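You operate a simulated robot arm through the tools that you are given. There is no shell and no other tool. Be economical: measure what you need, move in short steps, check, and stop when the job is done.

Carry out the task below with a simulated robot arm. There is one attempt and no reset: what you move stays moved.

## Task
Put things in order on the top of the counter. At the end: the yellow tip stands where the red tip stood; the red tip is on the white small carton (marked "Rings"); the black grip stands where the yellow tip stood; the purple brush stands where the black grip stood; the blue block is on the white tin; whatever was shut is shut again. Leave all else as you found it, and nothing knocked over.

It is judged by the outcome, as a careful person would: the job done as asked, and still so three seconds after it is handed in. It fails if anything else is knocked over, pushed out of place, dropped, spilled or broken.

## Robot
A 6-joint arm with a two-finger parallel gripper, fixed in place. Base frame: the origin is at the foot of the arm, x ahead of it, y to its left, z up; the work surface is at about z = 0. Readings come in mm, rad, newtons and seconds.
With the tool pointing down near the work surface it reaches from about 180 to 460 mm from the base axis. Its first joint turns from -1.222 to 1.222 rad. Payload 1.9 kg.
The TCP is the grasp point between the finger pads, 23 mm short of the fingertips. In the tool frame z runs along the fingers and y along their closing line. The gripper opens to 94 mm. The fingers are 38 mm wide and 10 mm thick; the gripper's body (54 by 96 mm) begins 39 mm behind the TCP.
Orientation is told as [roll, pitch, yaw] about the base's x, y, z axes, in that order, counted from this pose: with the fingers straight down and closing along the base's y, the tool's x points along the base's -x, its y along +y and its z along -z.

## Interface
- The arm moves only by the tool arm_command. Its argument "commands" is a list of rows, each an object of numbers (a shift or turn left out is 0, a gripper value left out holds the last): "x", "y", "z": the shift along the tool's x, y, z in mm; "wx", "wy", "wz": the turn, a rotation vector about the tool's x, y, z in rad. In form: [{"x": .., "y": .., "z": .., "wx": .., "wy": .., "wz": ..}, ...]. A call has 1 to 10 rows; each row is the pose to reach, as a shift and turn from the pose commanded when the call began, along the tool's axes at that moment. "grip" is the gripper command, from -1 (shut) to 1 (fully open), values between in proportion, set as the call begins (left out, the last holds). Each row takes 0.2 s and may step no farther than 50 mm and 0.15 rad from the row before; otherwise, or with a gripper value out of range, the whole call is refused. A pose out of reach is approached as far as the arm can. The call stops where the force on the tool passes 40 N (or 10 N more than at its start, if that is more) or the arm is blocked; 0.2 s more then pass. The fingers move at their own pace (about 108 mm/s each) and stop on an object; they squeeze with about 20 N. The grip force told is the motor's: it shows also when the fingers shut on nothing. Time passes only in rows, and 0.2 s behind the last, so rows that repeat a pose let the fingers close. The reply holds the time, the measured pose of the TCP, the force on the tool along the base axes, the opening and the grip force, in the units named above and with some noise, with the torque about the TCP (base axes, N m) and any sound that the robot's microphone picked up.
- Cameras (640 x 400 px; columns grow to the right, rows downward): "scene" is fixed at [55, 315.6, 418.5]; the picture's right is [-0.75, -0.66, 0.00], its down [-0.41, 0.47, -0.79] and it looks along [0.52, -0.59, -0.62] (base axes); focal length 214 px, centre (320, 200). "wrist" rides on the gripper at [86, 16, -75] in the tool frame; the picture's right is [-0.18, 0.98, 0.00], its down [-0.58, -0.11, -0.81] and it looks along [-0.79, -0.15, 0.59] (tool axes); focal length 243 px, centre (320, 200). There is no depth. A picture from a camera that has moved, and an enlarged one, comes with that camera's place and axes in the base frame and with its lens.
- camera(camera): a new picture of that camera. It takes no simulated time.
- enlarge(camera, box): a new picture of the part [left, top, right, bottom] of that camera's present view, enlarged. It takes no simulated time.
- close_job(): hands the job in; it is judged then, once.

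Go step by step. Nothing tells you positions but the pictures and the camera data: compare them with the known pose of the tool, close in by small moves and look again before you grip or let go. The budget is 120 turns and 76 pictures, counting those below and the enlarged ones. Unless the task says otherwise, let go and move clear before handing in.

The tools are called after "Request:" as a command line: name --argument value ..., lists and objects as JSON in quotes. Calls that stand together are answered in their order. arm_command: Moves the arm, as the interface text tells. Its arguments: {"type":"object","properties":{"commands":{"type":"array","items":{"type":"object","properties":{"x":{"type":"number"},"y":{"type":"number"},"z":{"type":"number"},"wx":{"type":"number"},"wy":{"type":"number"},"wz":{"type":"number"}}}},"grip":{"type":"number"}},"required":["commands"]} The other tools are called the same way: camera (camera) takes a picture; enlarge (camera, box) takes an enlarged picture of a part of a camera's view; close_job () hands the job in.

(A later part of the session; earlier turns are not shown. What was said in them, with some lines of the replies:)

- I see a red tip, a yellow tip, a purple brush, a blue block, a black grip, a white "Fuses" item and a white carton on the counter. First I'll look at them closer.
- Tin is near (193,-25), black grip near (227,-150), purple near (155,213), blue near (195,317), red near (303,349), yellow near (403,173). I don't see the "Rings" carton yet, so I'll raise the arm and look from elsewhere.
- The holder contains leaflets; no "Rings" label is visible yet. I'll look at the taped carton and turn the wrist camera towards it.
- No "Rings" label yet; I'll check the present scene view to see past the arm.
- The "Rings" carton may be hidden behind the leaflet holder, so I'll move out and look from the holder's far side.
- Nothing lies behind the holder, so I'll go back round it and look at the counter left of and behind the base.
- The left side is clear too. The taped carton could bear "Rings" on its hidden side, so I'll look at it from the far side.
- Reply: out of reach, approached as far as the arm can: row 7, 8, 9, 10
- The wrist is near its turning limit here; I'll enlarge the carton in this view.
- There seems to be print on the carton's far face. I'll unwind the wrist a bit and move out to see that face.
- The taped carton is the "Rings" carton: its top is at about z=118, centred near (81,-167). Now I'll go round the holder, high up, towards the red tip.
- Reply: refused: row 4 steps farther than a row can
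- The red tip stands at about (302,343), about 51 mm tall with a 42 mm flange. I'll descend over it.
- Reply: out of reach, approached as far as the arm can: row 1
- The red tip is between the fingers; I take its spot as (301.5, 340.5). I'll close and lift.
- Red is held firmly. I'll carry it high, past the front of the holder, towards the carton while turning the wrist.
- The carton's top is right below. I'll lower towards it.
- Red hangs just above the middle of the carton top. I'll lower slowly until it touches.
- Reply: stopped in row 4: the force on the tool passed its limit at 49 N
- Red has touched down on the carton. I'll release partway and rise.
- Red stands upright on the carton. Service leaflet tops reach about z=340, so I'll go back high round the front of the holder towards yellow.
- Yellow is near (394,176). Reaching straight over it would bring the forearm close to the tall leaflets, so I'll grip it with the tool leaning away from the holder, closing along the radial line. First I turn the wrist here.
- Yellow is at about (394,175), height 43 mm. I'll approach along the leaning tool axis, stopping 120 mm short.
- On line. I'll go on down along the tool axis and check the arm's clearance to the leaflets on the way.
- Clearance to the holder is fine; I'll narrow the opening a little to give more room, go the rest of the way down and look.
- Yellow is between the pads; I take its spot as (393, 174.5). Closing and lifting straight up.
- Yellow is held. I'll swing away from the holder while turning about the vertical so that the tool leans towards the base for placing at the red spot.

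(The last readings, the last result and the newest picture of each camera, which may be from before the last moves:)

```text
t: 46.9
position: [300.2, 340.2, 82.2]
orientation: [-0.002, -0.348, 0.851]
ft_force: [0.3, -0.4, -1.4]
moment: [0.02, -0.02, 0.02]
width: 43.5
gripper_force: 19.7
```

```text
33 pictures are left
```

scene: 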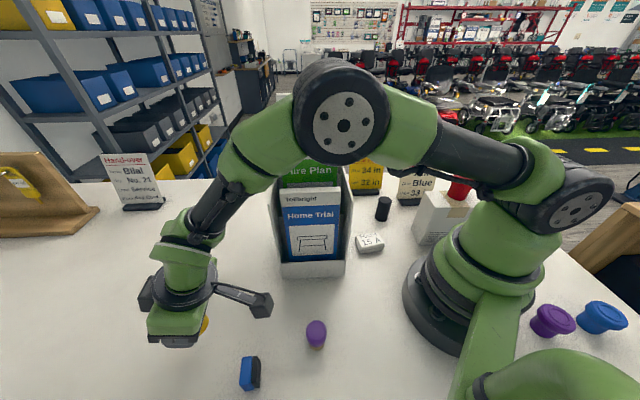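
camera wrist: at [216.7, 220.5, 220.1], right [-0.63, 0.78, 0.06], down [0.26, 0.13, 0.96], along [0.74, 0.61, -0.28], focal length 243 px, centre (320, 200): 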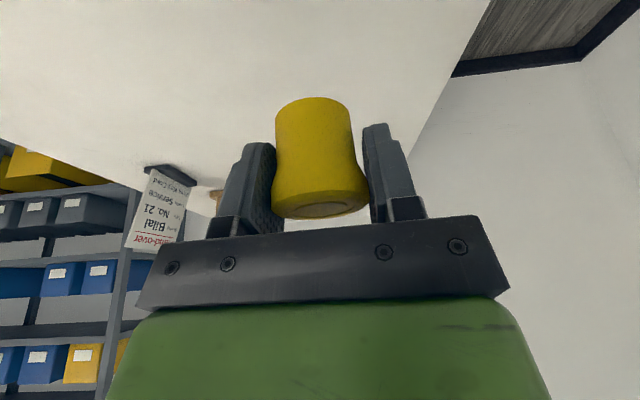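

Over the red spot; I'll lower straight down in small steps.

Request:
arm_command --commands '[{"x": 7, "y": -0.5, "z": 23}, {"x": 12, "y": -0.5, "z": 39}, {"x": 13.5, "y": -0.5, "z": 44}, {"x": 14.5, "y": -0.5, "z": 46.5}]'

Request:
camera --camera "wrist"

```text
t: 47.9
position: [305.7, 342.6, 32.5]
orientation: [-0.004, -0.351, 0.85]
ft_force: [-5.5, -6.1, 14.5]
moment: [0.05, 0.16, 0.12]
width: 44.0
gripper_force: 20.2
```

```text
32 pictures are left
camera wrist: at [222.0, 273.3, 72.1], right [-0.62, 0.78, 0.06], down [0.26, 0.13, 0.96], along [0.74, 0.61, -0.28], focal length 243 px, centre (320, 200)
```

wrist: 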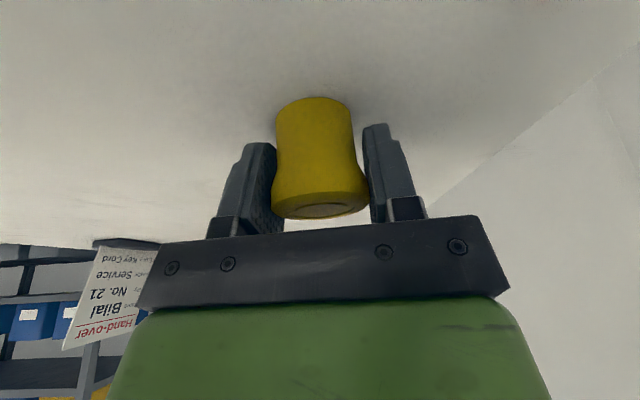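

Yellow has touched down on the red spot (about 303, 340). Releasing and backing off along the tool axis.

Request:
arm_command --commands '[{"z": 0}, {"z": 0}, {"z": 0}]' --grip 0.6

Request:
arm_command --commands '[{"z": -20}, {"z": -60}, {"z": -105}, {"z": -150}]'

Request:
camera --camera "wrist"

```text
t: 48.7
position: [305.6, 341.8, 31.5]
orientation: [-0.004, -0.347, 0.849]
ft_force: [-0.7, 0.8, -0.4]
moment: [-0.02, -0.01, 0.0]
width: 75.2
gripper_force: 0.1
```

```text
t: 49.7
position: [273.0, 301.9, 172.2]
orientation: [-0.004, -0.348, 0.85]
ft_force: [0.3, -0.9, 0.1]
moment: [0.01, -0.01, 0.02]
width: 75.0
gripper_force: 0.1
```

```text
31 pictures are left
camera wrist: at [188.9, 234.4, 212.3], right [-0.62, 0.78, 0.06], down [0.26, 0.13, 0.96], along [0.74, 0.61, -0.29], focal length 243 px, centre (320, 200)
```

wrist: 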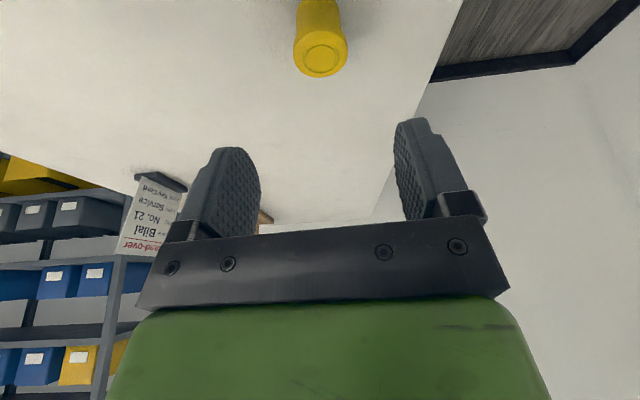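

Yellow stands upright on the red spot. Next the black grip, near (219,-138); I keep the lean, and go high round the front of the holder.

Request:
arm_command --commands '[{"x": 10.9, "y": -4.7, "z": -31.6}, {"x": 21.9, "y": -9.5, "z": -63.3, "wx": 0.048, "wz": 0.1315}, {"x": 32.8, "y": -14.2, "z": -94.9, "wx": 0.096, "wz": 0.263}, {"x": 43.7, "y": -18.9, "z": -126.5, "wx": 0.144, "wz": 0.3944}, {"x": 54.6, "y": -23.6, "z": -158, "wx": 0.1921, "wz": 0.5258}, {"x": 65.6, "y": -28.4, "z": -189.8, "wx": 0.2401, "wz": 0.6573}, {"x": 76.5, "y": -33, "z": -221.4, "wx": 0.2881, "wz": 0.7888}, {"x": 87.4, "y": -37.8, "z": -253, "wx": 0.3361, "wz": 0.9202}, {"x": 87.4, "y": -37.8, "z": -253, "wx": 0.3842, "wz": 1.0517}, {"x": 87.4, "y": -37.8, "z": -253, "wx": 0.4322, "wz": 1.1831}]'

```text
t: 51.9
position: [187.4, 153.6, 380.7]
orientation: [-0.003, -0.355, -0.413]
ft_force: [0.6, 0.0, 0.6]
moment: [-0.03, -0.01, 0.02]
width: 75.1
gripper_force: 0.1
```

Request:
arm_command --commands '[{"x": -15.8, "y": -35.2, "z": 5.8, "wx": 0.042, "wz": 0.1155}, {"x": -31.7, "y": -70.3, "z": 11.6, "wx": 0.0844, "wz": 0.231}, {"x": -47.5, "y": -105.5, "z": 17.4, "wx": 0.1266, "wz": 0.3465}, {"x": -63.3, "y": -140.7, "z": 23.2, "wx": 0.1688, "wz": 0.462}, {"x": -79.2, "y": -175.8, "z": 29, "wx": 0.211, "wz": 0.5775}, {"x": -95, "y": -211, "z": 34.8, "wx": 0.2528, "wz": 0.692}]'

Request:
arm_command --commands '[{"x": 13, "z": 37}, {"x": 26, "z": 75}, {"x": 39, "z": 112}, {"x": 52, "z": 150}]'

Request:
camera --camera "wrist"

```text
t: 53.3
position: [197.3, -82.8, 382.4]
orientation: [0.0, -0.353, -1.147]
ft_force: [0.1, -0.3, -0.3]
moment: [0.05, 0.0, -0.03]
width: 75.2
gripper_force: 0.1
```

```text
t: 54.3
position: [200.4, -82.5, 221.5]
orientation: [0.0, -0.353, -1.146]
ft_force: [-0.4, 0.3, 0.5]
moment: [0.0, -0.01, -0.01]
width: 75.2
gripper_force: 0.0
```

```text
30 pictures are left
camera wrist: at [169.4, 20.8, 261.0], right [0.97, 0.25, 0.06], down [0.01, -0.29, 0.96], along [0.26, -0.93, -0.28], focal length 243 px, centre (320, 200)
```

wrist: 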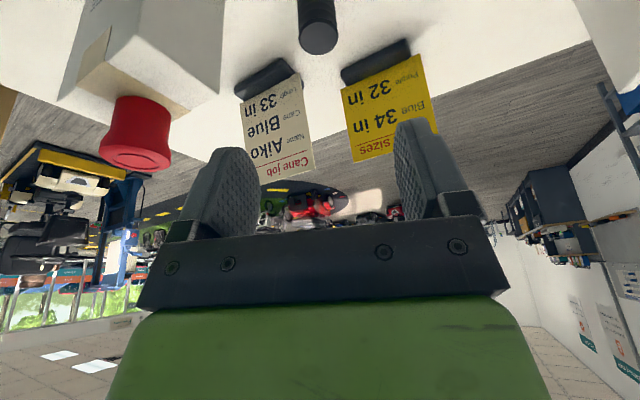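

Request:
arm_command --commands '[{"x": 1, "y": -1.3, "z": 39}, {"x": 2, "y": -2.6, "z": 78}, {"x": 2.9, "y": -3.8, "z": 116.6}, {"x": 2.9, "y": -3.8, "z": 116.6}]' --grip 0.4

Request:
camera --camera "wrist"

Request:
camera --camera "scene"

```text
t: 55.3
position: [211.9, -122.2, 114.0]
orientation: [-0.004, -0.353, -1.146]
ft_force: [-0.9, -0.5, 0.7]
moment: [0.0, 0.01, 0.01]
width: 65.7
gripper_force: 0.1
```

```text
29 pictures are left
camera wrist: at [181.2, -18.2, 152.9], right [0.97, 0.25, 0.06], down [0.01, -0.29, 0.96], along [0.25, -0.93, -0.28], focal length 243 px, centre (320, 200)
```

wrist: 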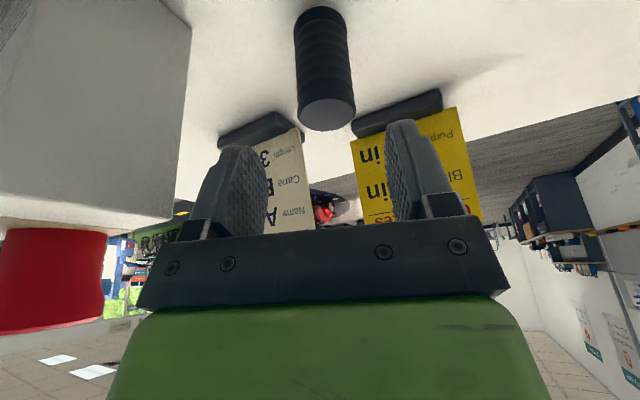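

```text
28 pictures are left
```

scene: 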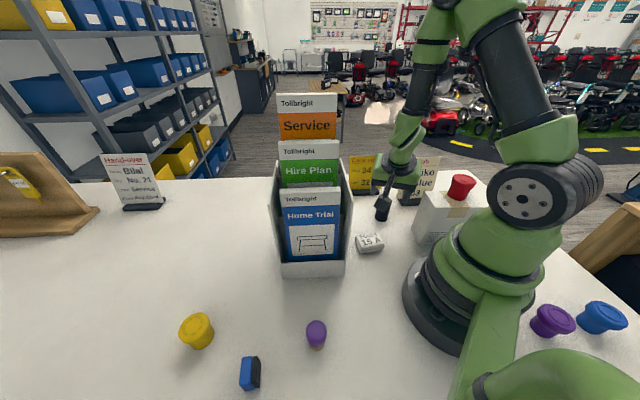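

Black's centre is about (221.7,-138.5), 61 mm tall. Going down on it.

Request:
arm_command --commands '[{"x": 6, "y": 2, "z": 24}, {"x": 6, "y": 2, "z": 48}, {"x": 6, "y": 2, "z": 71.2}, {"x": 6, "y": 2, "z": 71.2}]'

Request:
camera --camera "wrist"

```text
t: 56.3
position: [246.7, -148.7, 57.5]
orientation: [-0.006, -0.352, -1.145]
ft_force: [-0.3, -0.9, 0.2]
moment: [0.02, -0.05, -0.01]
width: 65.8
gripper_force: 0.1
out of reach, approached as far as the arm can: row 1, 2, 3, 4
```

```text
27 pictures are left
camera wrist: at [216.3, -44.5, 97.1], right [0.97, 0.25, 0.06], down [0.02, -0.29, 0.96], along [0.25, -0.93, -0.28], focal length 243 px, centre (320, 200)
```

wrist: 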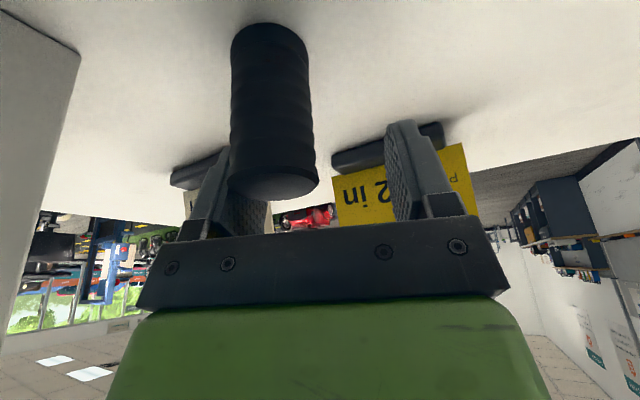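

That pose was beyond the arm's inner limit and it swerved, but black still stands untouched. I'll lift straight up clear and choose a lean that keeps the wrist further out.

Request:
arm_command --commands '[{"x": -3.4, "y": -3, "z": -9.4}, {"x": -6.9, "y": -6, "z": -18.8}, {"x": -13.7, "y": -8, "z": -37.6}, {"x": -27.4, "y": -8, "z": -75}, {"x": -34.3, "y": -8, "z": -94}]'

Request:
camera --camera "wrist"

```text
t: 57.5
position: [237.2, -149.7, 160.7]
orientation: [0.0, -0.355, -1.147]
ft_force: [-0.9, 0.5, -0.8]
moment: [-0.02, 0.01, -0.01]
width: 65.8
gripper_force: 0.0
```

```text
26 pictures are left
camera wrist: at [207.5, -45.2, 200.4], right [0.97, 0.25, 0.06], down [0.01, -0.29, 0.96], along [0.25, -0.93, -0.28], focal length 243 px, centre (320, 200)
```

wrist: 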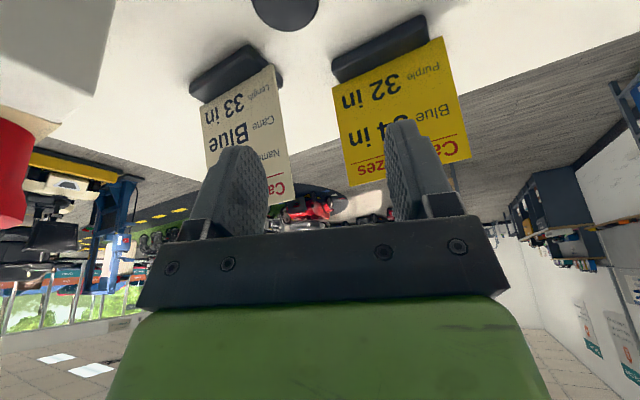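

Request:
arm_command --commands '[{"x": 8, "y": 1, "z": 1.4, "wx": 0.048, "wz": 0.1315}, {"x": 16, "y": 2, "z": 2.8, "wx": 0.096, "wz": 0.263}, {"x": 24, "y": 3.5, "z": 4, "wx": 0.144, "wz": 0.3944}, {"x": 32, "y": 4.7, "z": 5.5, "wx": 0.1921, "wz": 0.5258}, {"x": 39.5, "y": 5.8, "z": 6.9, "wx": 0.24, "wz": 0.657}]'

Request:
camera --camera "wrist"

```text
t: 58.5
position: [230.5, -129.1, 147.3]
orientation: [-0.01, -0.356, -1.626]
ft_force: [-1.7, -2.3, -0.5]
moment: [-0.11, -0.04, 0.16]
width: 65.5
gripper_force: 0.1
stopped in row 4: the force on the tool passed its limit at 75 N (the readings are from after the stop); the commanded pose is now the measured one
```

```text
25 pictures are left
camera wrist: at [251.0, -22.9, 186.0], right [0.97, -0.23, 0.06], down [-0.12, -0.26, 0.96], along [-0.2, -0.94, -0.28], focal length 243 px, centre (320, 200)
```

wrist: 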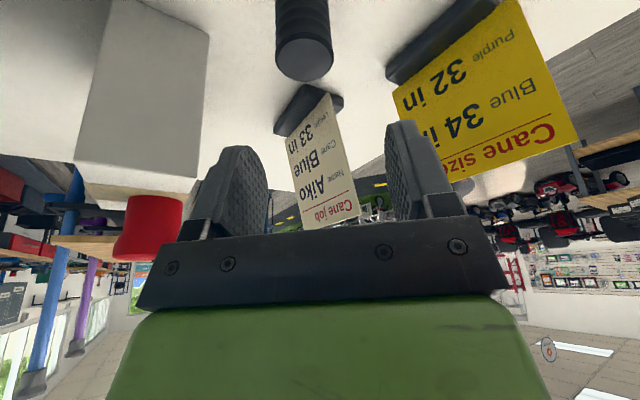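

Something touched: probably the camera bracket on the holder. Let me see.

Request:
camera --camera "scene"

```text
24 pictures are left
```

scene: 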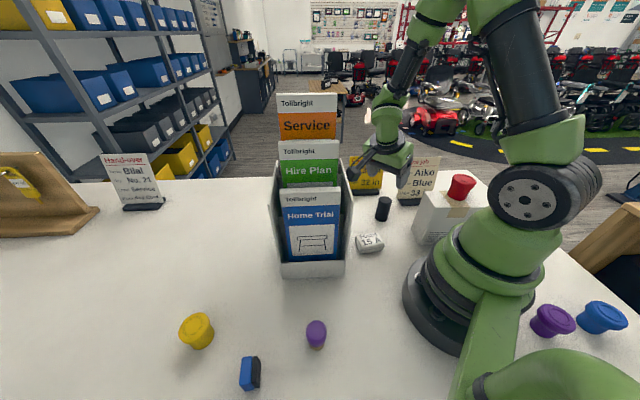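

The bracket only leaned on the holder's side wall and the holder looks unmoved. I'll turn away from it, rise, and go for a vertical grip instead, parking black on the free area first so I can regrip it with a lean later.

Request:
arm_command --commands '[{"wx": -0.048, "wz": -0.1315}, {"wx": -0.096, "wz": -0.263}, {"wx": -0.144, "wz": -0.3944}]'

Request:
arm_command --commands '[{"wy": 0.12, "z": -10}, {"wy": 0.24, "z": -20}, {"wy": 0.352, "z": -30}]'

Request:
enlarge --camera "scene" --box '[240, 80, 400, 290]'

```text
t: 59.3
position: [231.0, -130.1, 148.6]
orientation: [-0.01, -0.352, -1.203]
ft_force: [0.4, -0.7, 0.1]
moment: [-0.04, 0.03, 0.01]
width: 65.7
gripper_force: 0.0
```

```text
t: 60.1
position: [225.3, -118.8, 175.2]
orientation: [-0.009, -0.001, -1.209]
ft_force: [0.5, 0.6, -0.2]
moment: [-0.03, -0.04, -0.02]
width: 65.8
gripper_force: 0.0
```

```text
1.90 times, centred on (320, 185) of scene
camera zoom: at [55.0, 315.6, 418.5], right [-0.75, -0.66, 0.0], down [-0.41, 0.47, -0.79], along [0.52, -0.59, -0.62], focal length 408 px, centre (320, 229)
```

zoom: 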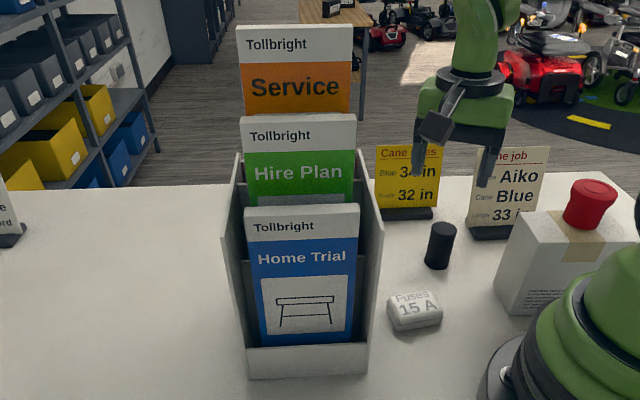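

The holder is unchanged. Now a vertical approach to black, stopping just above it.

Request:
arm_command --commands '[{"x": -17, "y": -10.4, "z": 30}, {"x": -17, "y": -10.4, "z": 70}]'

Request:
camera --camera "wrist"

```text
t: 60.7
position: [218.7, -139.2, 102.5]
orientation: [-0.008, -0.003, -1.206]
ft_force: [0.0, 0.9, 0.2]
moment: [0.01, 0.0, 0.0]
width: 65.7
gripper_force: 0.0
```

```text
22 pictures are left
camera wrist: at [203.5, -51.6, 176.8], right [0.98, 0.18, -0.01], down [0.11, -0.58, 0.81], along [0.14, -0.8, -0.59], focal length 243 px, centre (320, 200)
```

wrist: 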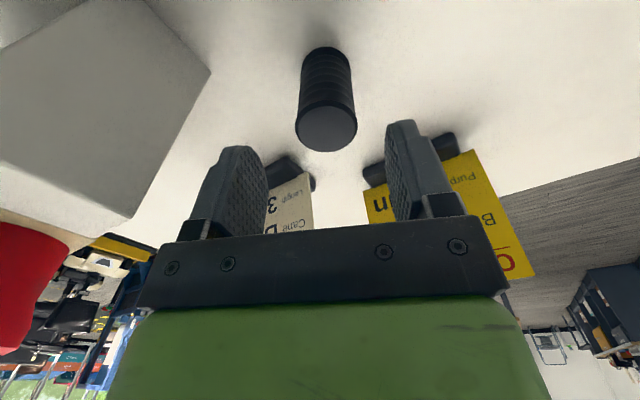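

Black's spot: (221.7,-137.3). Down, grip, and lift.

Request:
arm_command --commands '[{"x": 0.8, "y": 3.5, "z": 30}, {"x": 0.8, "y": 3.5, "z": 60}]'

Request:
arm_command --commands '[{"z": 0}, {"z": 0}, {"z": 0}]' --grip -1

Request:
arm_command --commands '[{"z": -45}, {"z": -90}, {"z": -135}, {"z": -180}, {"z": -225}, {"x": 10, "z": -270}, {"x": 20, "z": -310}, {"x": 30, "z": -340}]'

Request:
camera --camera "wrist"

```text
t: 61.3
position: [222.9, -137.1, 43.5]
orientation: [-0.009, 0.0, -1.208]
ft_force: [0.1, 0.0, 0.4]
moment: [0.02, -0.01, -0.01]
width: 65.7
gripper_force: 0.0
```

```text
t: 62.1
position: [223.6, -136.8, 45.0]
orientation: [-0.009, 0.0, -1.208]
ft_force: [-0.4, 0.2, -0.6]
moment: [0.0, -0.01, 0.01]
width: 34.1
gripper_force: 19.7
```

```text
t: 63.9
position: [219.1, -108.6, 387.2]
orientation: [-0.009, -0.002, -1.206]
ft_force: [-0.2, -0.4, -1.1]
moment: [0.02, 0.01, 0.0]
width: 34.0
gripper_force: 20.2
```

```text
21 pictures are left
camera wrist: at [203.0, -21.5, 460.2], right [0.98, 0.18, -0.01], down [0.11, -0.58, 0.81], along [0.14, -0.8, -0.59], focal length 243 px, centre (320, 200)
```

wrist: 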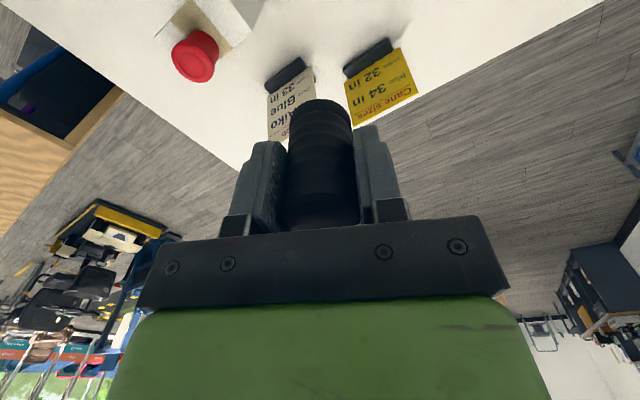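

Black is held. Carrying it round the front to the free area on the left.

Request:
arm_command --commands '[{"x": 32}, {"x": 63}, {"x": 95, "wz": -0.13}, {"x": 133, "y": 15, "wz": -0.26}, {"x": 170, "y": 29, "wz": -0.4}, {"x": 207, "y": 43, "wz": -0.54}, {"x": 245, "y": 57, "wz": -0.68}, {"x": 273, "y": 68, "wz": -0.82}, {"x": 301, "y": 79, "wz": -0.96}, {"x": 310, "y": 82, "wz": -1.1}]'

```text
t: 66.1
position: [182.0, 212.9, 385.1]
orientation: [-0.006, 0.009, -0.104]
ft_force: [-0.1, 0.1, -0.2]
moment: [-0.03, -0.01, 0.01]
width: 34.0
gripper_force: 19.9
```

Request:
arm_command --commands '[{"x": -22, "y": 15, "z": 35}, {"x": -44, "y": 29, "z": 70}, {"x": -66, "y": 44, "z": 105}, {"x": -87, "y": 58, "z": 140}, {"x": -87, "y": 58, "z": 185}, {"x": -87, "y": 58, "z": 230}, {"x": -87, "y": 58, "z": 275}, {"x": -87, "y": 58, "z": 315}, {"x": -87, "y": 58, "z": 333}, {"x": -87, "y": 58, "z": 337}]'

Request:
arm_command --commands '[{"z": 1}, {"z": 2}, {"z": 3}, {"z": 4}, {"z": 4.5}]'

```text
t: 68.3
position: [273.5, 258.7, 44.6]
orientation: [-0.006, 0.009, -0.109]
ft_force: [0.2, 0.7, -1.0]
moment: [-0.02, 0.0, 0.0]
width: 34.3
gripper_force: 20.5
```

```text
t: 69.5
position: [274.2, 259.0, 43.1]
orientation: [-0.004, 0.007, -0.109]
ft_force: [-3.6, -5.3, 30.9]
moment: [0.01, -0.27, 0.0]
width: 34.0
gripper_force: 20.2
```

Black has touched down at the parking place; release and rise.

Request:
arm_command --commands '[{"z": -1}, {"z": -1}, {"z": -1}]' --grip 0.4

Request:
arm_command --commands '[{"z": -30}, {"z": -70}, {"z": -115}, {"x": 30, "y": -12, "z": -140}, {"x": 70, "y": -30, "z": -150}, {"x": 105, "y": -45, "z": -150}]'

Request:
camera --camera "wrist"

Request:
camera --camera "scene"

```text
t: 70.3
position: [273.1, 257.7, 42.4]
orientation: [-0.005, 0.008, -0.108]
ft_force: [0.6, -0.7, -0.1]
moment: [0.0, 0.01, -0.01]
width: 65.9
gripper_force: 0.0
```

```text
t: 71.7
position: [163.1, 225.5, 195.7]
orientation: [-0.004, 0.009, -0.109]
ft_force: [-1.0, -0.3, 0.8]
moment: [0.01, -0.02, 0.0]
width: 65.6
gripper_force: 0.1
```

```text
20 pictures are left
camera wrist: at [77.8, 251.5, 269.7], right [0.29, 0.96, -0.01], down [0.57, -0.17, 0.8], along [0.77, -0.24, -0.6], focal length 243 px, centre (320, 200)
```

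wrist: 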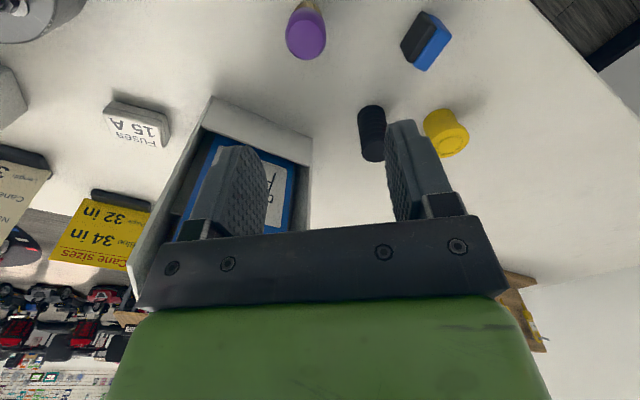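

```text
19 pictures are left
```

scene: 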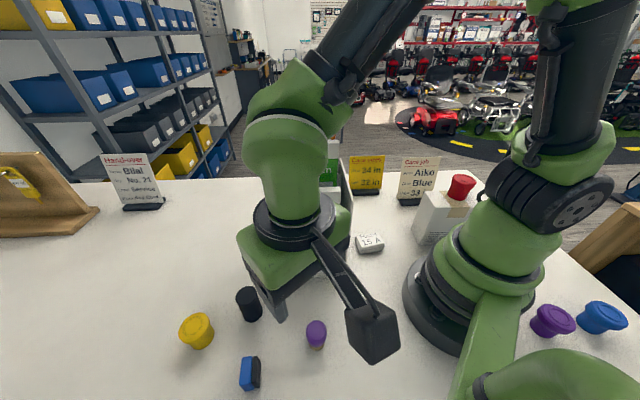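

Purple is at about (152.5, 215.5). I'll go above it and check.

Request:
arm_command --commands '[{"x": 9.4, "y": -11, "z": 40}, {"x": 9.4, "y": -11, "z": 85}, {"x": 9.4, "y": -11, "z": 108}]'

Request:
camera --camera "wrist"

```text
t: 72.5
position: [152.1, 213.8, 85.8]
orientation: [-0.006, 0.008, -0.108]
ft_force: [0.2, -0.2, -0.1]
moment: [0.03, 0.0, 0.03]
width: 65.6
gripper_force: 0.0
```

```text
18 pictures are left
camera wrist: at [68.5, 240.5, 160.8], right [0.29, 0.96, -0.01], down [0.57, -0.17, 0.8], along [0.77, -0.24, -0.6], focal length 243 px, centre (320, 200)
```

wrist: 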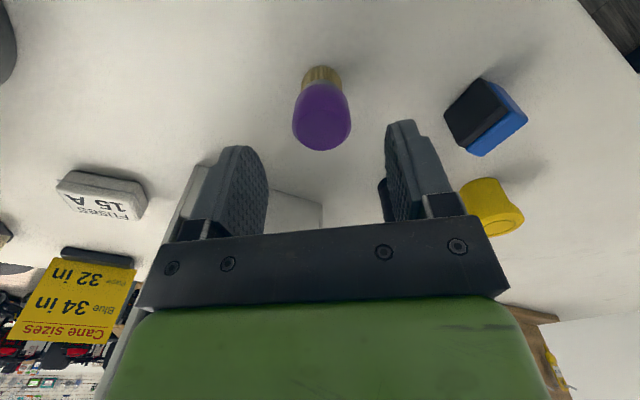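

Centred. Down, grip, and lift.

Request:
arm_command --commands '[{"y": 1, "z": 27}, {"y": 1, "z": 54}]'

Request:
arm_command --commands '[{"z": 0}, {"z": 0}, {"z": 0}]' --grip -1

Request:
arm_command --commands '[{"z": -45}, {"z": -90}, {"z": -135}, {"z": -180}, {"z": -225}, {"z": -270}, {"z": -310}, {"z": -348}]'

Request:
camera --camera "wrist"

```text
t: 73.1
position: [152.8, 215.0, 34.1]
orientation: [-0.005, 0.006, -0.106]
ft_force: [0.0, 0.0, 0.6]
moment: [-0.01, -0.02, -0.02]
width: 65.7
gripper_force: 0.1
```

```text
t: 73.9
position: [155.5, 214.9, 33.8]
orientation: [-0.004, 0.009, -0.106]
ft_force: [-0.2, 0.2, 0.0]
moment: [-0.01, 0.01, 0.04]
width: 32.9
gripper_force: 20.2
```

```text
t: 75.7
position: [155.8, 214.5, 380.2]
orientation: [-0.006, 0.005, -0.106]
ft_force: [0.3, -0.3, -0.1]
moment: [-0.02, 0.0, 0.02]
width: 33.1
gripper_force: 19.9
```

```text
17 pictures are left
camera wrist: at [71.9, 240.3, 454.5], right [0.29, 0.96, -0.01], down [0.57, -0.17, 0.8], along [0.77, -0.23, -0.6], focal length 243 px, centre (320, 200)
```

wrist: 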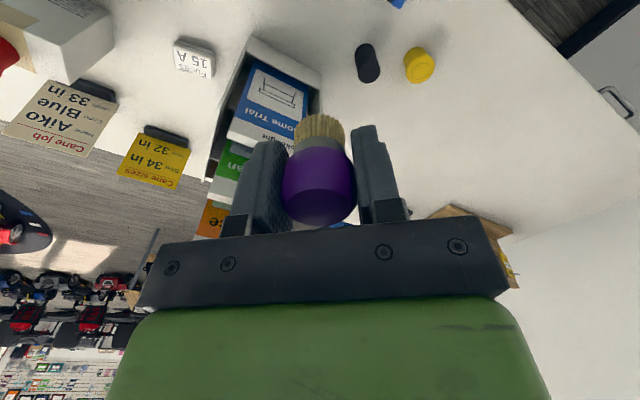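

Request:
arm_command --commands '[{"x": -9, "y": -38, "wz": 0.11}, {"x": -18, "y": -76.5, "wz": 0.22}, {"x": -27, "y": -115, "wz": 0.33}, {"x": -36, "y": -153, "wz": 0.44}, {"x": -45, "y": -191, "wz": 0.55}, {"x": -53.6, "y": -229.5, "wz": 0.66}, {"x": -70, "y": -267, "wz": 0.77}, {"x": -86.5, "y": -305, "wz": 0.88}, {"x": -103, "y": -342.7, "wz": 0.99}, {"x": -103, "y": -342.7, "wz": 1.1}]'

Request:
arm_command --commands '[{"z": 45}, {"z": 90}, {"z": 135}, {"z": 180}, {"z": 225}, {"z": 270}, {"z": 310}, {"z": 330}]'

Request:
camera --camera "wrist"

```text
t: 77.9
position: [223.9, -137.0, 379.5]
orientation: [-0.008, 0.0, -1.209]
ft_force: [0.2, 0.3, -0.3]
moment: [0.0, 0.01, -0.01]
width: 32.7
gripper_force: 20.2
```

```text
t: 79.7
position: [217.3, -135.8, 52.5]
orientation: [-0.008, -0.001, -1.207]
ft_force: [0.2, 0.7, -0.4]
moment: [0.02, 0.04, 0.01]
width: 32.8
gripper_force: 20.0
```

```text
16 pictures are left
camera wrist: at [201.5, -48.5, 125.2], right [0.98, 0.18, -0.01], down [0.11, -0.58, 0.81], along [0.14, -0.8, -0.59], focal length 243 px, centre (320, 200)
```

wrist: 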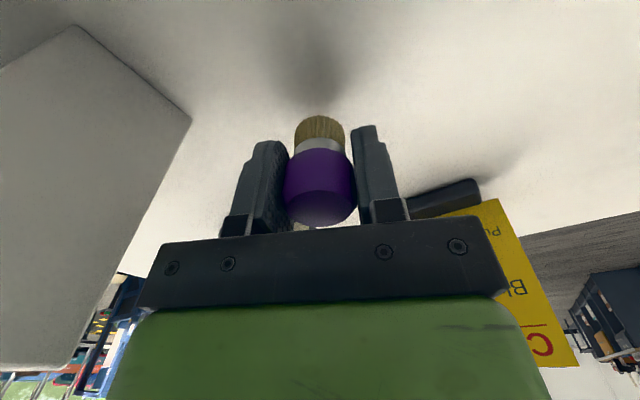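

A few mm to correct, then lower to contact.

Request:
arm_command --commands '[{"x": -3.5, "y": 2.8, "z": 8}, {"x": -3.5, "y": 2.8, "z": 14}, {"x": -3.5, "y": 2.8, "z": 17}, {"x": -3.5, "y": 2.8, "z": 18.5}]'

```text
t: 80.7
position: [223.2, -138.8, 34.0]
orientation: [-0.009, 0.0, -1.208]
ft_force: [-4.8, 1.1, 17.7]
moment: [0.11, 0.02, 0.0]
width: 33.4
gripper_force: 20.0
```

Purple has touched down on the black grip's spot. Release and rise to the height for blue.

Request:
arm_command --commands '[{"z": -0.5}, {"z": -0.5}, {"z": -0.5}]' --grip 0.4

Request:
arm_command --commands '[{"z": -20}, {"z": -60}, {"z": -105}, {"z": -150}]'

Request:
camera --camera "wrist"

Request:
enlarge --camera "scene" --box '[330, 170, 490, 270]'

```text
t: 81.5
position: [222.5, -137.8, 33.0]
orientation: [-0.009, 0.001, -1.208]
ft_force: [-0.2, 0.5, 0.4]
moment: [-0.02, 0.05, 0.0]
width: 65.9
gripper_force: 0.0
```

```text
t: 82.5
position: [221.7, -137.4, 184.5]
orientation: [-0.009, -0.001, -1.207]
ft_force: [-0.1, 0.1, 0.2]
moment: [-0.01, 0.0, 0.0]
width: 65.8
gripper_force: 0.1
```

```text
15 pictures are left
camera wrist: at [206.6, -50.6, 258.0], right [0.98, 0.18, -0.01], down [0.11, -0.58, 0.81], along [0.14, -0.8, -0.59], focal length 243 px, centre (320, 200)
```

wrist: 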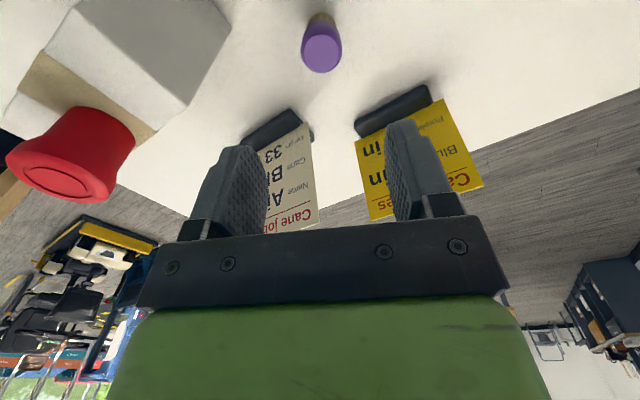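

```text
4.00 times, centred on (410, 220) of scene
camera zoom: at [55.0, 315.6, 418.5], right [-0.75, -0.66, 0.0], down [-0.41, 0.47, -0.79], along [0.52, -0.59, -0.62], focal length 858 px, centre (-40, 120)
```

zoom: 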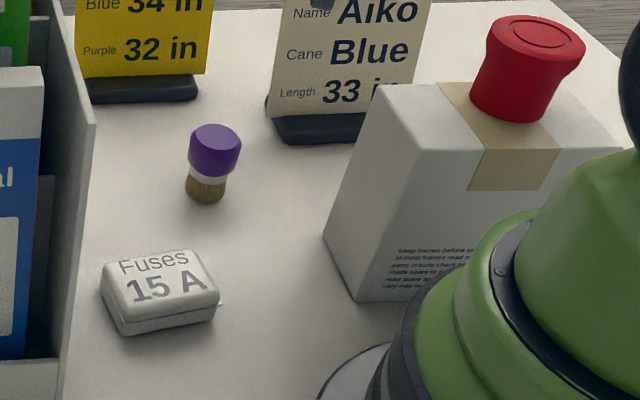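

Purple and red stand well. Tin top is near (195.5,-27). Next, blue near (195,317): back round the front, high.

Request:
arm_command --commands '[{"z": -50}, {"z": -100}, {"z": -150}, {"z": -200}, {"x": 41, "y": 2, "z": -200, "wz": -0.13}, {"x": 82, "y": 5, "z": -200, "wz": -0.26}, {"x": 122, "y": 7, "z": -200, "wz": -0.39}, {"x": 160, "y": 21, "z": -200, "wz": -0.52}, {"x": 197, "y": 35, "z": -200, "wz": -0.65}, {"x": 235, "y": 50, "z": -200, "wz": -0.78}]'

Request:
arm_command --commands '[{"x": 16, "y": 37, "wz": -0.13}, {"x": 32, "y": 74, "wz": -0.26}, {"x": 48, "y": 111, "wz": -0.39}, {"x": 64, "y": 148, "wz": -0.52}, {"x": 79, "y": 184, "wz": -0.65}, {"x": 79, "y": 184, "z": 45, "wz": -0.78}, {"x": 79, "y": 184, "z": 90, "wz": -0.91}, {"x": 79, "y": 184, "z": 135, "wz": -1.04}, {"x": 79, "y": 184, "z": 180, "wz": -1.17}, {"x": 79, "y": 184, "z": 210, "wz": -1.23}]'

Request:
camera --camera "wrist"

```text
t: 84.7
position: [187.0, 103.4, 380.1]
orientation: [-0.006, 0.008, -0.427]
ft_force: [-0.4, -0.4, -0.5]
moment: [-0.02, -0.03, -0.05]
width: 65.6
gripper_force: 0.1
```

```text
t: 86.9
position: [193.4, 297.2, 171.5]
orientation: [0.002, 0.008, 0.803]
ft_force: [0.0, 0.0, 0.3]
moment: [0.04, -0.01, 0.01]
width: 65.8
gripper_force: 0.1
```

```text
13 pictures are left
camera wrist: at [120.8, 247.5, 245.9], right [-0.58, 0.81, 0.0], down [0.49, 0.35, 0.8], along [0.65, 0.47, -0.6], focal length 243 px, centre (320, 200)
```

wrist: 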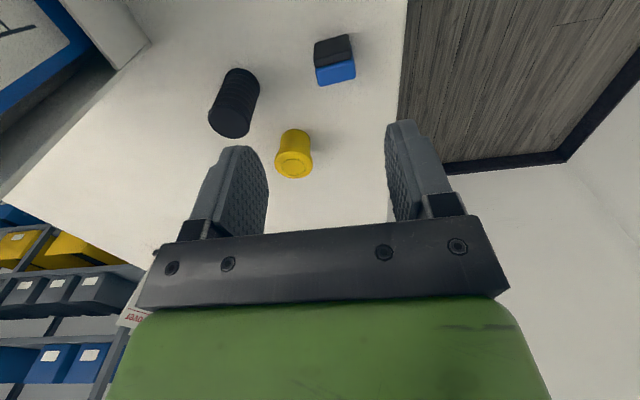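

Request:
enlarge --camera "wrist" --box '[290, 20, 386, 100]'

```text
5.00 times, centred on (338, 60) of wrist
camera zoom: at [120.8, 247.5, 245.9], right [-0.58, 0.81, 0.0], down [0.49, 0.35, 0.8], along [0.65, 0.47, -0.6], focal length 1213 px, centre (230, 900)
```

zoom: 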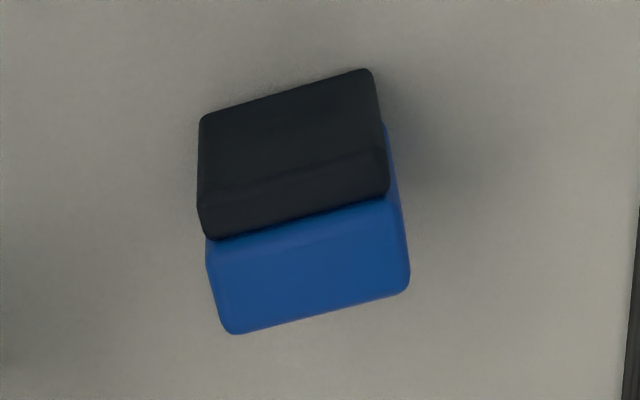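

Blue block: about 31 × 24 mm, 32 mm tall, centre near (193.5, 316). I'll go above it and check.

Request:
arm_command --commands '[{"x": -13.7, "y": 13.2, "z": 30}, {"x": -13.7, "y": 13.2, "z": 70, "wz": -0.05}, {"x": -13.7, "y": 13.2, "z": 97, "wz": -0.05}]'

Request:
camera --camera "wrist"

```text
t: 87.7
position: [192.5, 319.1, 74.8]
orientation: [0.003, 0.01, 0.852]
ft_force: [0.4, -0.4, 0.4]
moment: [0.05, 0.01, -0.02]
width: 65.7
gripper_force: 0.1
```

```text
11 pictures are left
camera wrist: at [122.5, 265.4, 149.1], right [-0.62, 0.79, 0.0], down [0.47, 0.37, 0.8], along [0.63, 0.5, -0.6], focal length 243 px, centre (320, 200)
```

wrist: 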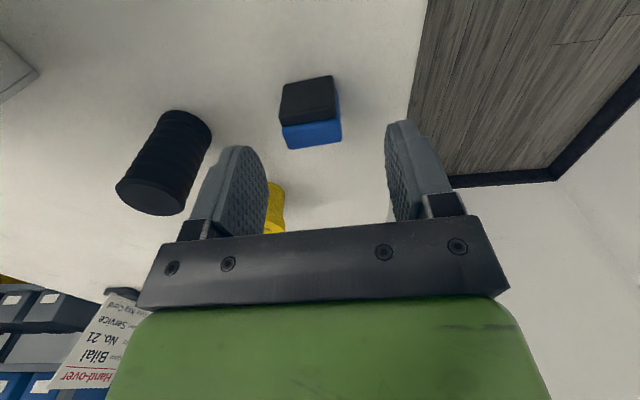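

Request:
arm_command --commands '[{"x": 1, "y": -3, "z": 23}, {"x": 1, "y": -3, "z": 46}]'

Request:
arm_command --commands '[{"z": 0}, {"z": 0}, {"z": 0}]' --grip -1

Request:
arm_command --commands '[{"z": -45}, {"z": -90}, {"z": -135}, {"x": 20, "z": -175}, {"x": 40, "z": -215}, {"x": 60, "z": -255}, {"x": 80, "z": -290}, {"x": 100, "z": -320}, {"x": 120, "z": -350}]'

Request:
camera --camera "wrist"

```text
t: 88.3
position: [191.8, 316.4, 28.5]
orientation: [0.004, 0.008, 0.85]
ft_force: [0.7, 1.0, -0.1]
moment: [0.0, -0.01, 0.02]
width: 66.0
gripper_force: 0.0
```

```text
t: 89.1
position: [193.0, 316.5, 29.1]
orientation: [0.004, 0.008, 0.852]
ft_force: [0.7, 0.3, -0.4]
moment: [0.02, -0.03, 0.03]
width: 33.3
gripper_force: 20.2
```

```text
t: 91.1
position: [116.1, 225.5, 379.4]
orientation: [0.004, 0.008, 0.851]
ft_force: [0.3, 0.3, -1.3]
moment: [0.0, 0.02, 0.02]
width: 33.2
gripper_force: 19.7
```

```text
10 pictures are left
camera wrist: at [46.5, 172.1, 454.7], right [-0.62, 0.79, 0.0], down [0.47, 0.37, 0.8], along [0.63, 0.5, -0.6], focal length 243 px, centre (320, 200)
```

wrist: 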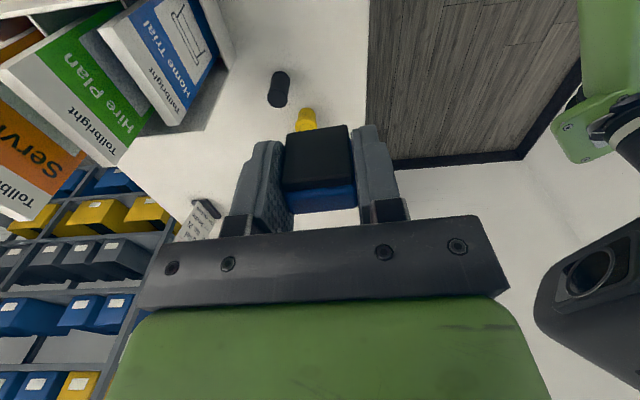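

Blue is held. Carry it high to above the tin while turning to match the tin's long side.

Request:
arm_command --commands '[{"x": 15.7, "y": -32, "wz": 0.145}, {"x": 31.4, "y": -64, "wz": 0.29}, {"x": 47, "y": -96, "wz": 0.435}, {"x": 63, "y": -128, "wz": 0.58}, {"x": 78.6, "y": -160.6, "wz": 0.725}, {"x": 98, "y": -182, "wz": 0.87}, {"x": 118, "y": -204, "wz": 1.015}, {"x": 137.6, "y": -226, "wz": 1.16}, {"x": 137.6, "y": -226, "wz": 1.305}, {"x": 137.6, "y": -226, "wz": 1.45}]'

Request:
arm_command --commands '[{"wz": 0.066, "z": 45}, {"wz": 0.066, "z": 90}, {"wz": 0.066, "z": 135}, {"wz": 0.066, "z": 180}, {"wz": 0.066, "z": 225}, {"wz": 0.066, "z": 265}, {"wz": 0.066, "z": 285}]'

Request:
camera --camera "wrist"

```text
t: 93.3
position: [195.0, -26.6, 379.1]
orientation: [-0.01, 0.004, -0.601]
ft_force: [-0.7, -0.1, -0.8]
moment: [-0.03, 0.01, 0.04]
width: 33.2
gripper_force: 20.1
```

```text
t: 94.9
position: [190.9, -27.2, 93.8]
orientation: [-0.01, 0.007, -0.664]
ft_force: [0.2, -0.2, -0.6]
moment: [-0.03, 0.02, 0.01]
width: 33.4
gripper_force: 19.7
```

```text
9 pictures are left
camera wrist: at [132.2, 40.1, 169.1], right [0.75, 0.66, -0.01], down [0.4, -0.44, 0.8], along [0.53, -0.61, -0.59], focal length 243 px, centre (320, 200)
```

wrist: 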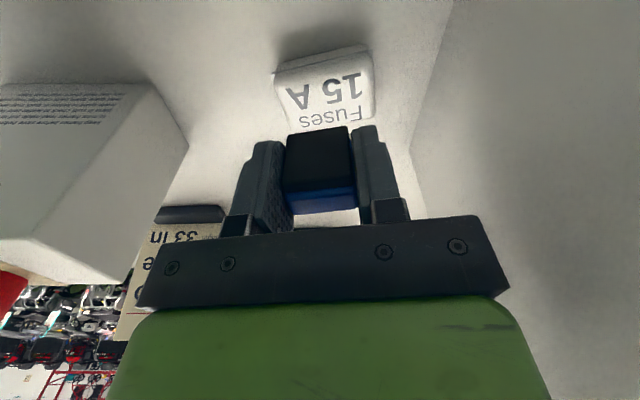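

The tin's top centre is about (195,-25). Small correction, then lower gently.

Request:
arm_command --commands '[{"x": -2, "y": 4, "z": 15}, {"x": -2, "y": 4, "z": 30}, {"x": -2, "y": 4, "z": 33}, {"x": -2, "y": 4, "z": 33}]'

Request:
enlarge --camera "scene" --box '[330, 190, 426, 260]'

```text
t: 95.9
position: [196.8, -25.8, 60.9]
orientation: [-0.008, 0.004, -0.665]
ft_force: [-0.7, -0.2, 0.2]
moment: [0.02, -0.01, 0.02]
width: 33.2
gripper_force: 20.0
```

```text
5.71 times, centred on (378, 225) of scene
camera zoom: at [55.0, 315.6, 418.5], right [-0.75, -0.66, 0.0], down [-0.41, 0.47, -0.79], along [0.52, -0.59, -0.62], focal length 1226 px, centre (-11, 57)
```

zoom: 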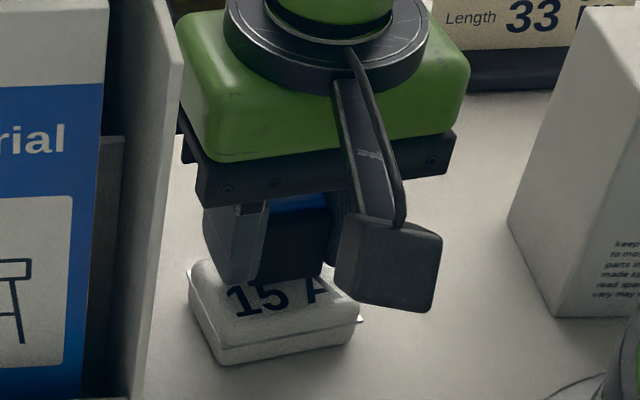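

Request:
arm_command --commands '[{"y": 3, "z": 3}, {"y": 3, "z": 5}, {"y": 3, "z": 7}, {"y": 3, "z": 8.5}, {"y": 3, "z": 10}, {"y": 3, "z": 11}]'

```text
t: 97.3
position: [198.4, -22.3, 52.0]
orientation: [-0.008, 0.004, -0.666]
ft_force: [-1.7, -0.2, 19.3]
moment: [0.04, -0.11, -0.04]
width: 33.5
gripper_force: 20.1
stopped in row 6: the force on the tool passed its limit at 42 N (the readings are from after the stop); the commanded pose is now the measured one
```

Blue rests on the tin. Release slightly, rise, and check.

Request:
arm_command --commands '[{"z": -0.5}, {"z": -0.5}, {"z": -0.5}]' --grip 0.2

Request:
arm_command --commands '[{"z": -15}, {"z": -50}, {"z": -95}, {"z": -140}, {"z": -185}, {"z": -230}, {"z": -275}, {"z": -325}]'

Request:
camera --camera "scene"

```text
t: 98.1
position: [199.1, -22.8, 51.2]
orientation: [-0.008, 0.003, -0.666]
ft_force: [-0.2, -0.1, 1.0]
moment: [-0.04, 0.0, -0.01]
width: 56.3
gripper_force: 0.1
```

```text
t: 99.9
position: [199.9, -18.6, 377.0]
orientation: [-0.01, 0.0, -0.664]
ft_force: [-0.4, -0.2, 0.0]
moment: [0.03, -0.01, 0.01]
width: 56.4
gripper_force: 0.0
```

```text
7 pictures are left
```

scene: 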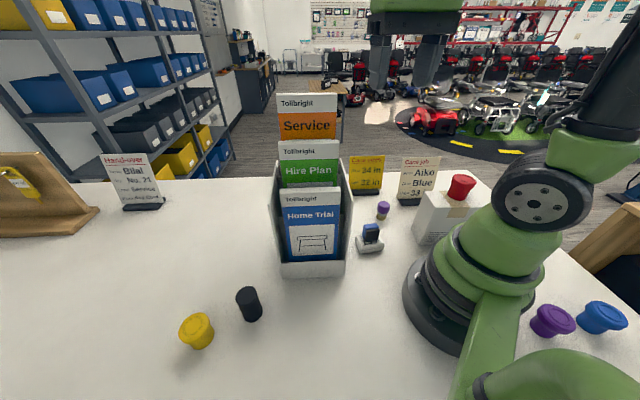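

Blue is on the tin. Now black, parked at about (273.5,258): go round, lean the tool as for yellow, and regrip it.

Request:
arm_command --commands '[{"x": 22.7, "y": 25.2}, {"x": 45.4, "y": 50.3}, {"x": 68, "y": 75.5}, {"x": 91, "y": 100.6}, {"x": 113.6, "y": 125.8, "wz": 0.1}, {"x": 129, "y": 158, "z": 19, "wz": 0.2}, {"x": 144, "y": 191, "z": 38, "wz": 0.3}, {"x": 159, "y": 223, "z": 57, "wz": 0.4}, {"x": 175, "y": 256, "z": 77, "wz": 0.486}]'

Request:
arm_command --commands '[{"wy": -0.12}, {"wy": -0.24}, {"wy": -0.35}]'

```text
t: 101.9
position: [222.5, 285.7, 296.6]
orientation: [-0.009, 0.0, -1.154]
ft_force: [0.4, 0.2, 0.5]
moment: [-0.03, -0.01, 0.01]
width: 56.4
gripper_force: 0.0
```

```text
t: 102.7
position: [223.5, 285.6, 297.0]
orientation: [-0.011, -0.352, -1.151]
ft_force: [-0.4, -0.2, 0.5]
moment: [0.01, -0.01, 0.0]
width: 56.4
gripper_force: 0.0
```

Request:
arm_command --commands '[{"x": 10.7, "y": 8.8, "z": 35}, {"x": 21.4, "y": 17.5, "z": 70.4}, {"x": 32, "y": 26, "z": 105.6}, {"x": 42.7, "y": 35, "z": 140.8}, {"x": 42.7, "y": 35, "z": 160}]'

Request:
camera --camera "wrist"

```text
t: 103.9
position: [259.1, 288.6, 131.3]
orientation: [-0.01, -0.351, -1.15]
ft_force: [0.5, -0.1, 0.2]
moment: [-0.01, -0.02, 0.0]
width: 56.4
gripper_force: 0.0
```

```text
6 pictures are left
camera wrist: at [230.0, 393.0, 171.0], right [0.97, 0.24, 0.05], down [0.02, -0.29, 0.96], along [0.25, -0.93, -0.28], focal length 243 px, centre (320, 200)
```

wrist: 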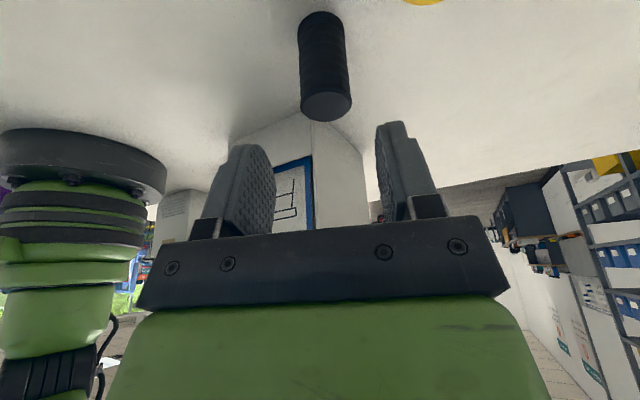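

Black's centre is (274.5,257.3). Down along the tool axis, grip and lift.

Request:
arm_command --commands '[{"x": -3, "y": 1.3, "z": 31}, {"x": -3, "y": 1.3, "z": 62}, {"x": -3, "y": 1.3, "z": 93}, {"x": -3, "y": 1.3, "z": 93}]'

Request:
camera --camera "wrist"

```text
t: 104.9
position: [275.0, 255.5, 51.1]
orientation: [-0.008, -0.351, -1.147]
ft_force: [-1.2, 0.6, 0.9]
moment: [0.0, -0.01, 0.03]
width: 56.4
gripper_force: 0.1
```

```text
5 pictures are left
camera wrist: at [245.2, 360.7, 90.1], right [0.97, 0.24, 0.05], down [0.02, -0.29, 0.96], along [0.25, -0.93, -0.28], focal length 243 px, centre (320, 200)
```

wrist: 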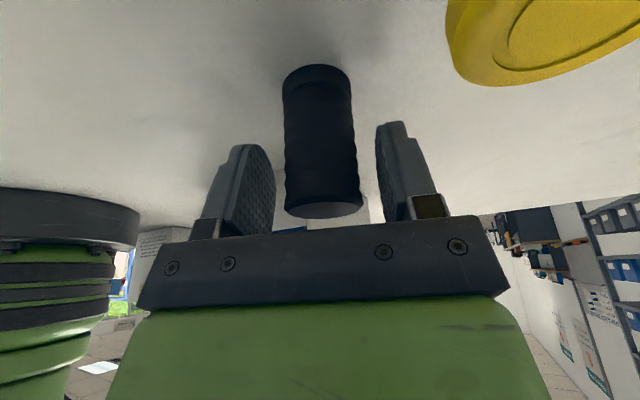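

Request:
arm_command --commands '[{"z": 0}, {"z": 0}, {"z": 0}]' --grip -1

Request:
arm_command --commands '[{"z": -30}, {"z": -60}, {"z": -90}, {"x": -28.6, "y": 18.7, "z": -82}, {"x": -57.2, "y": 37.4, "z": -74}, {"x": -86, "y": 56, "z": -66}, {"x": -114.5, "y": 74.8, "z": -58.3}, {"x": -114.5, "y": 74.8, "z": -58.3}]'

Request:
camera --camera "wrist"

```text
t: 105.7
position: [274.2, 256.1, 51.1]
orientation: [-0.008, -0.35, -1.149]
ft_force: [0.1, 0.3, 0.0]
moment: [-0.03, -0.03, 0.01]
width: 34.3
gripper_force: 19.9
```

```text
t: 107.5
position: [377.9, 208.9, 140.0]
orientation: [-0.009, -0.351, -1.148]
ft_force: [0.0, 0.2, -0.5]
moment: [0.02, 0.01, 0.02]
width: 34.4
gripper_force: 19.4
```

```text
4 pictures are left
camera wrist: at [348.3, 313.3, 180.1], right [0.97, 0.24, 0.05], down [0.02, -0.29, 0.96], along [0.25, -0.93, -0.28], focal length 243 px, centre (320, 200)
```

wrist: 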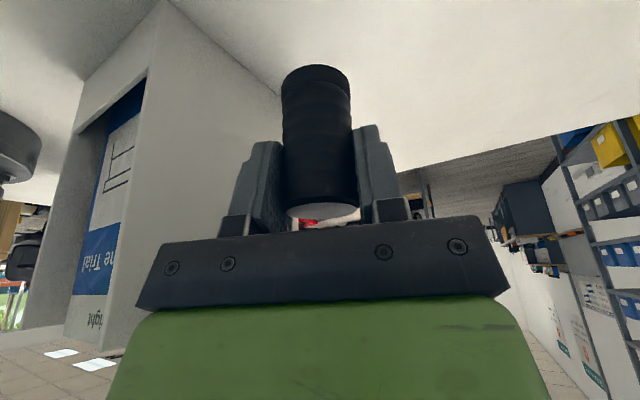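

Approaching yellow's old spot (393,174.5), the last part straight down.

Request:
arm_command --commands '[{"x": -3.4, "z": 27}, {"x": -7, "z": 55}, {"x": -10.1, "y": -0.3, "z": 82.4}, {"x": -8.1, "y": -0.3, "z": 88}, {"x": -6.5, "y": -0.3, "z": 92.4}]'

```text
t: 108.7
position: [391.6, 171.0, 56.2]
orientation: [-0.007, -0.351, -1.15]
ft_force: [0.1, 0.1, 0.3]
moment: [0.02, 0.0, -0.01]
width: 34.5
gripper_force: 19.9
```

Request:
arm_command --commands '[{"x": 2, "y": 1.7, "z": 1.5}, {"x": 2.6, "y": 1.7, "z": 3.2}, {"x": 3, "y": 1.7, "z": 4.4}, {"x": 3.3, "y": 1.7, "z": 5.2}]'

Request:
camera --camera "wrist"

```text
t: 109.7
position: [393.7, 174.3, 50.6]
orientation: [-0.01, -0.351, -1.15]
ft_force: [-7.4, -0.5, 11.0]
moment: [-0.11, 0.26, -0.09]
width: 34.5
gripper_force: 19.7
```

```text
3 pictures are left
camera wrist: at [364.7, 279.7, 90.0], right [0.97, 0.24, 0.05], down [0.02, -0.29, 0.96], along [0.25, -0.93, -0.28], focal length 243 px, centre (320, 200)
```

wrist: 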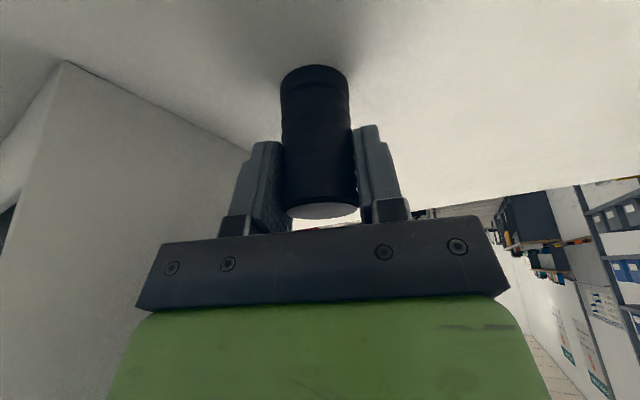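

Black stands on yellow's old spot. Release a little and back off along the tool axis.

Request:
arm_command --commands '[{"z": 0}, {"z": 0}, {"z": 0}]' --grip 0.3

Request:
arm_command --commands '[{"z": -20}, {"z": -50}, {"z": -90}, {"z": -130}, {"x": 30, "y": -20, "z": -150}, {"x": 60, "y": -40, "z": -170}]'

Request:
camera --camera "scene"

```text
t: 110.5
position: [394.8, 174.9, 49.1]
orientation: [-0.01, -0.35, -1.148]
ft_force: [0.1, -0.8, -0.4]
moment: [0.01, 0.02, -0.03]
width: 61.0
gripper_force: 0.0
```

```text
t: 111.9
position: [309.7, 256.9, 190.8]
orientation: [-0.011, -0.35, -1.151]
ft_force: [-0.4, -0.2, 0.4]
moment: [-0.04, 0.01, -0.01]
width: 61.0
gripper_force: 0.1
```

```text
2 pictures are left
```

scene: 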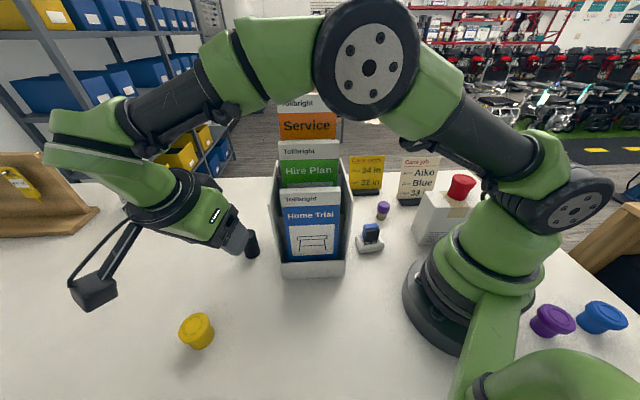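

Everything stands in its place: black on yellow's old spot, yellow on red's, purple on black's, red on the Rings carton and blue on the tin. The arm is clear, so I hand in.

Request:
close_job

```text
The job is handed in.
```

I've handed the job in with all five pieces where you asked and nothing knocked over; the gripper had let go and moved clear. The spots match their originals to within a few millimetres, judged from the pictures.

- **Bump:** the camera bracket pressed against the side of the leaflet holder once (75 N, then it stopped). In the pictures the holder looks unmoved.
- **Black grip:** I set it down for a while on a free part of the counter, to get a better hold before its final place.
- **Shut things:** I opened nothing, so there was nothing to shut again.
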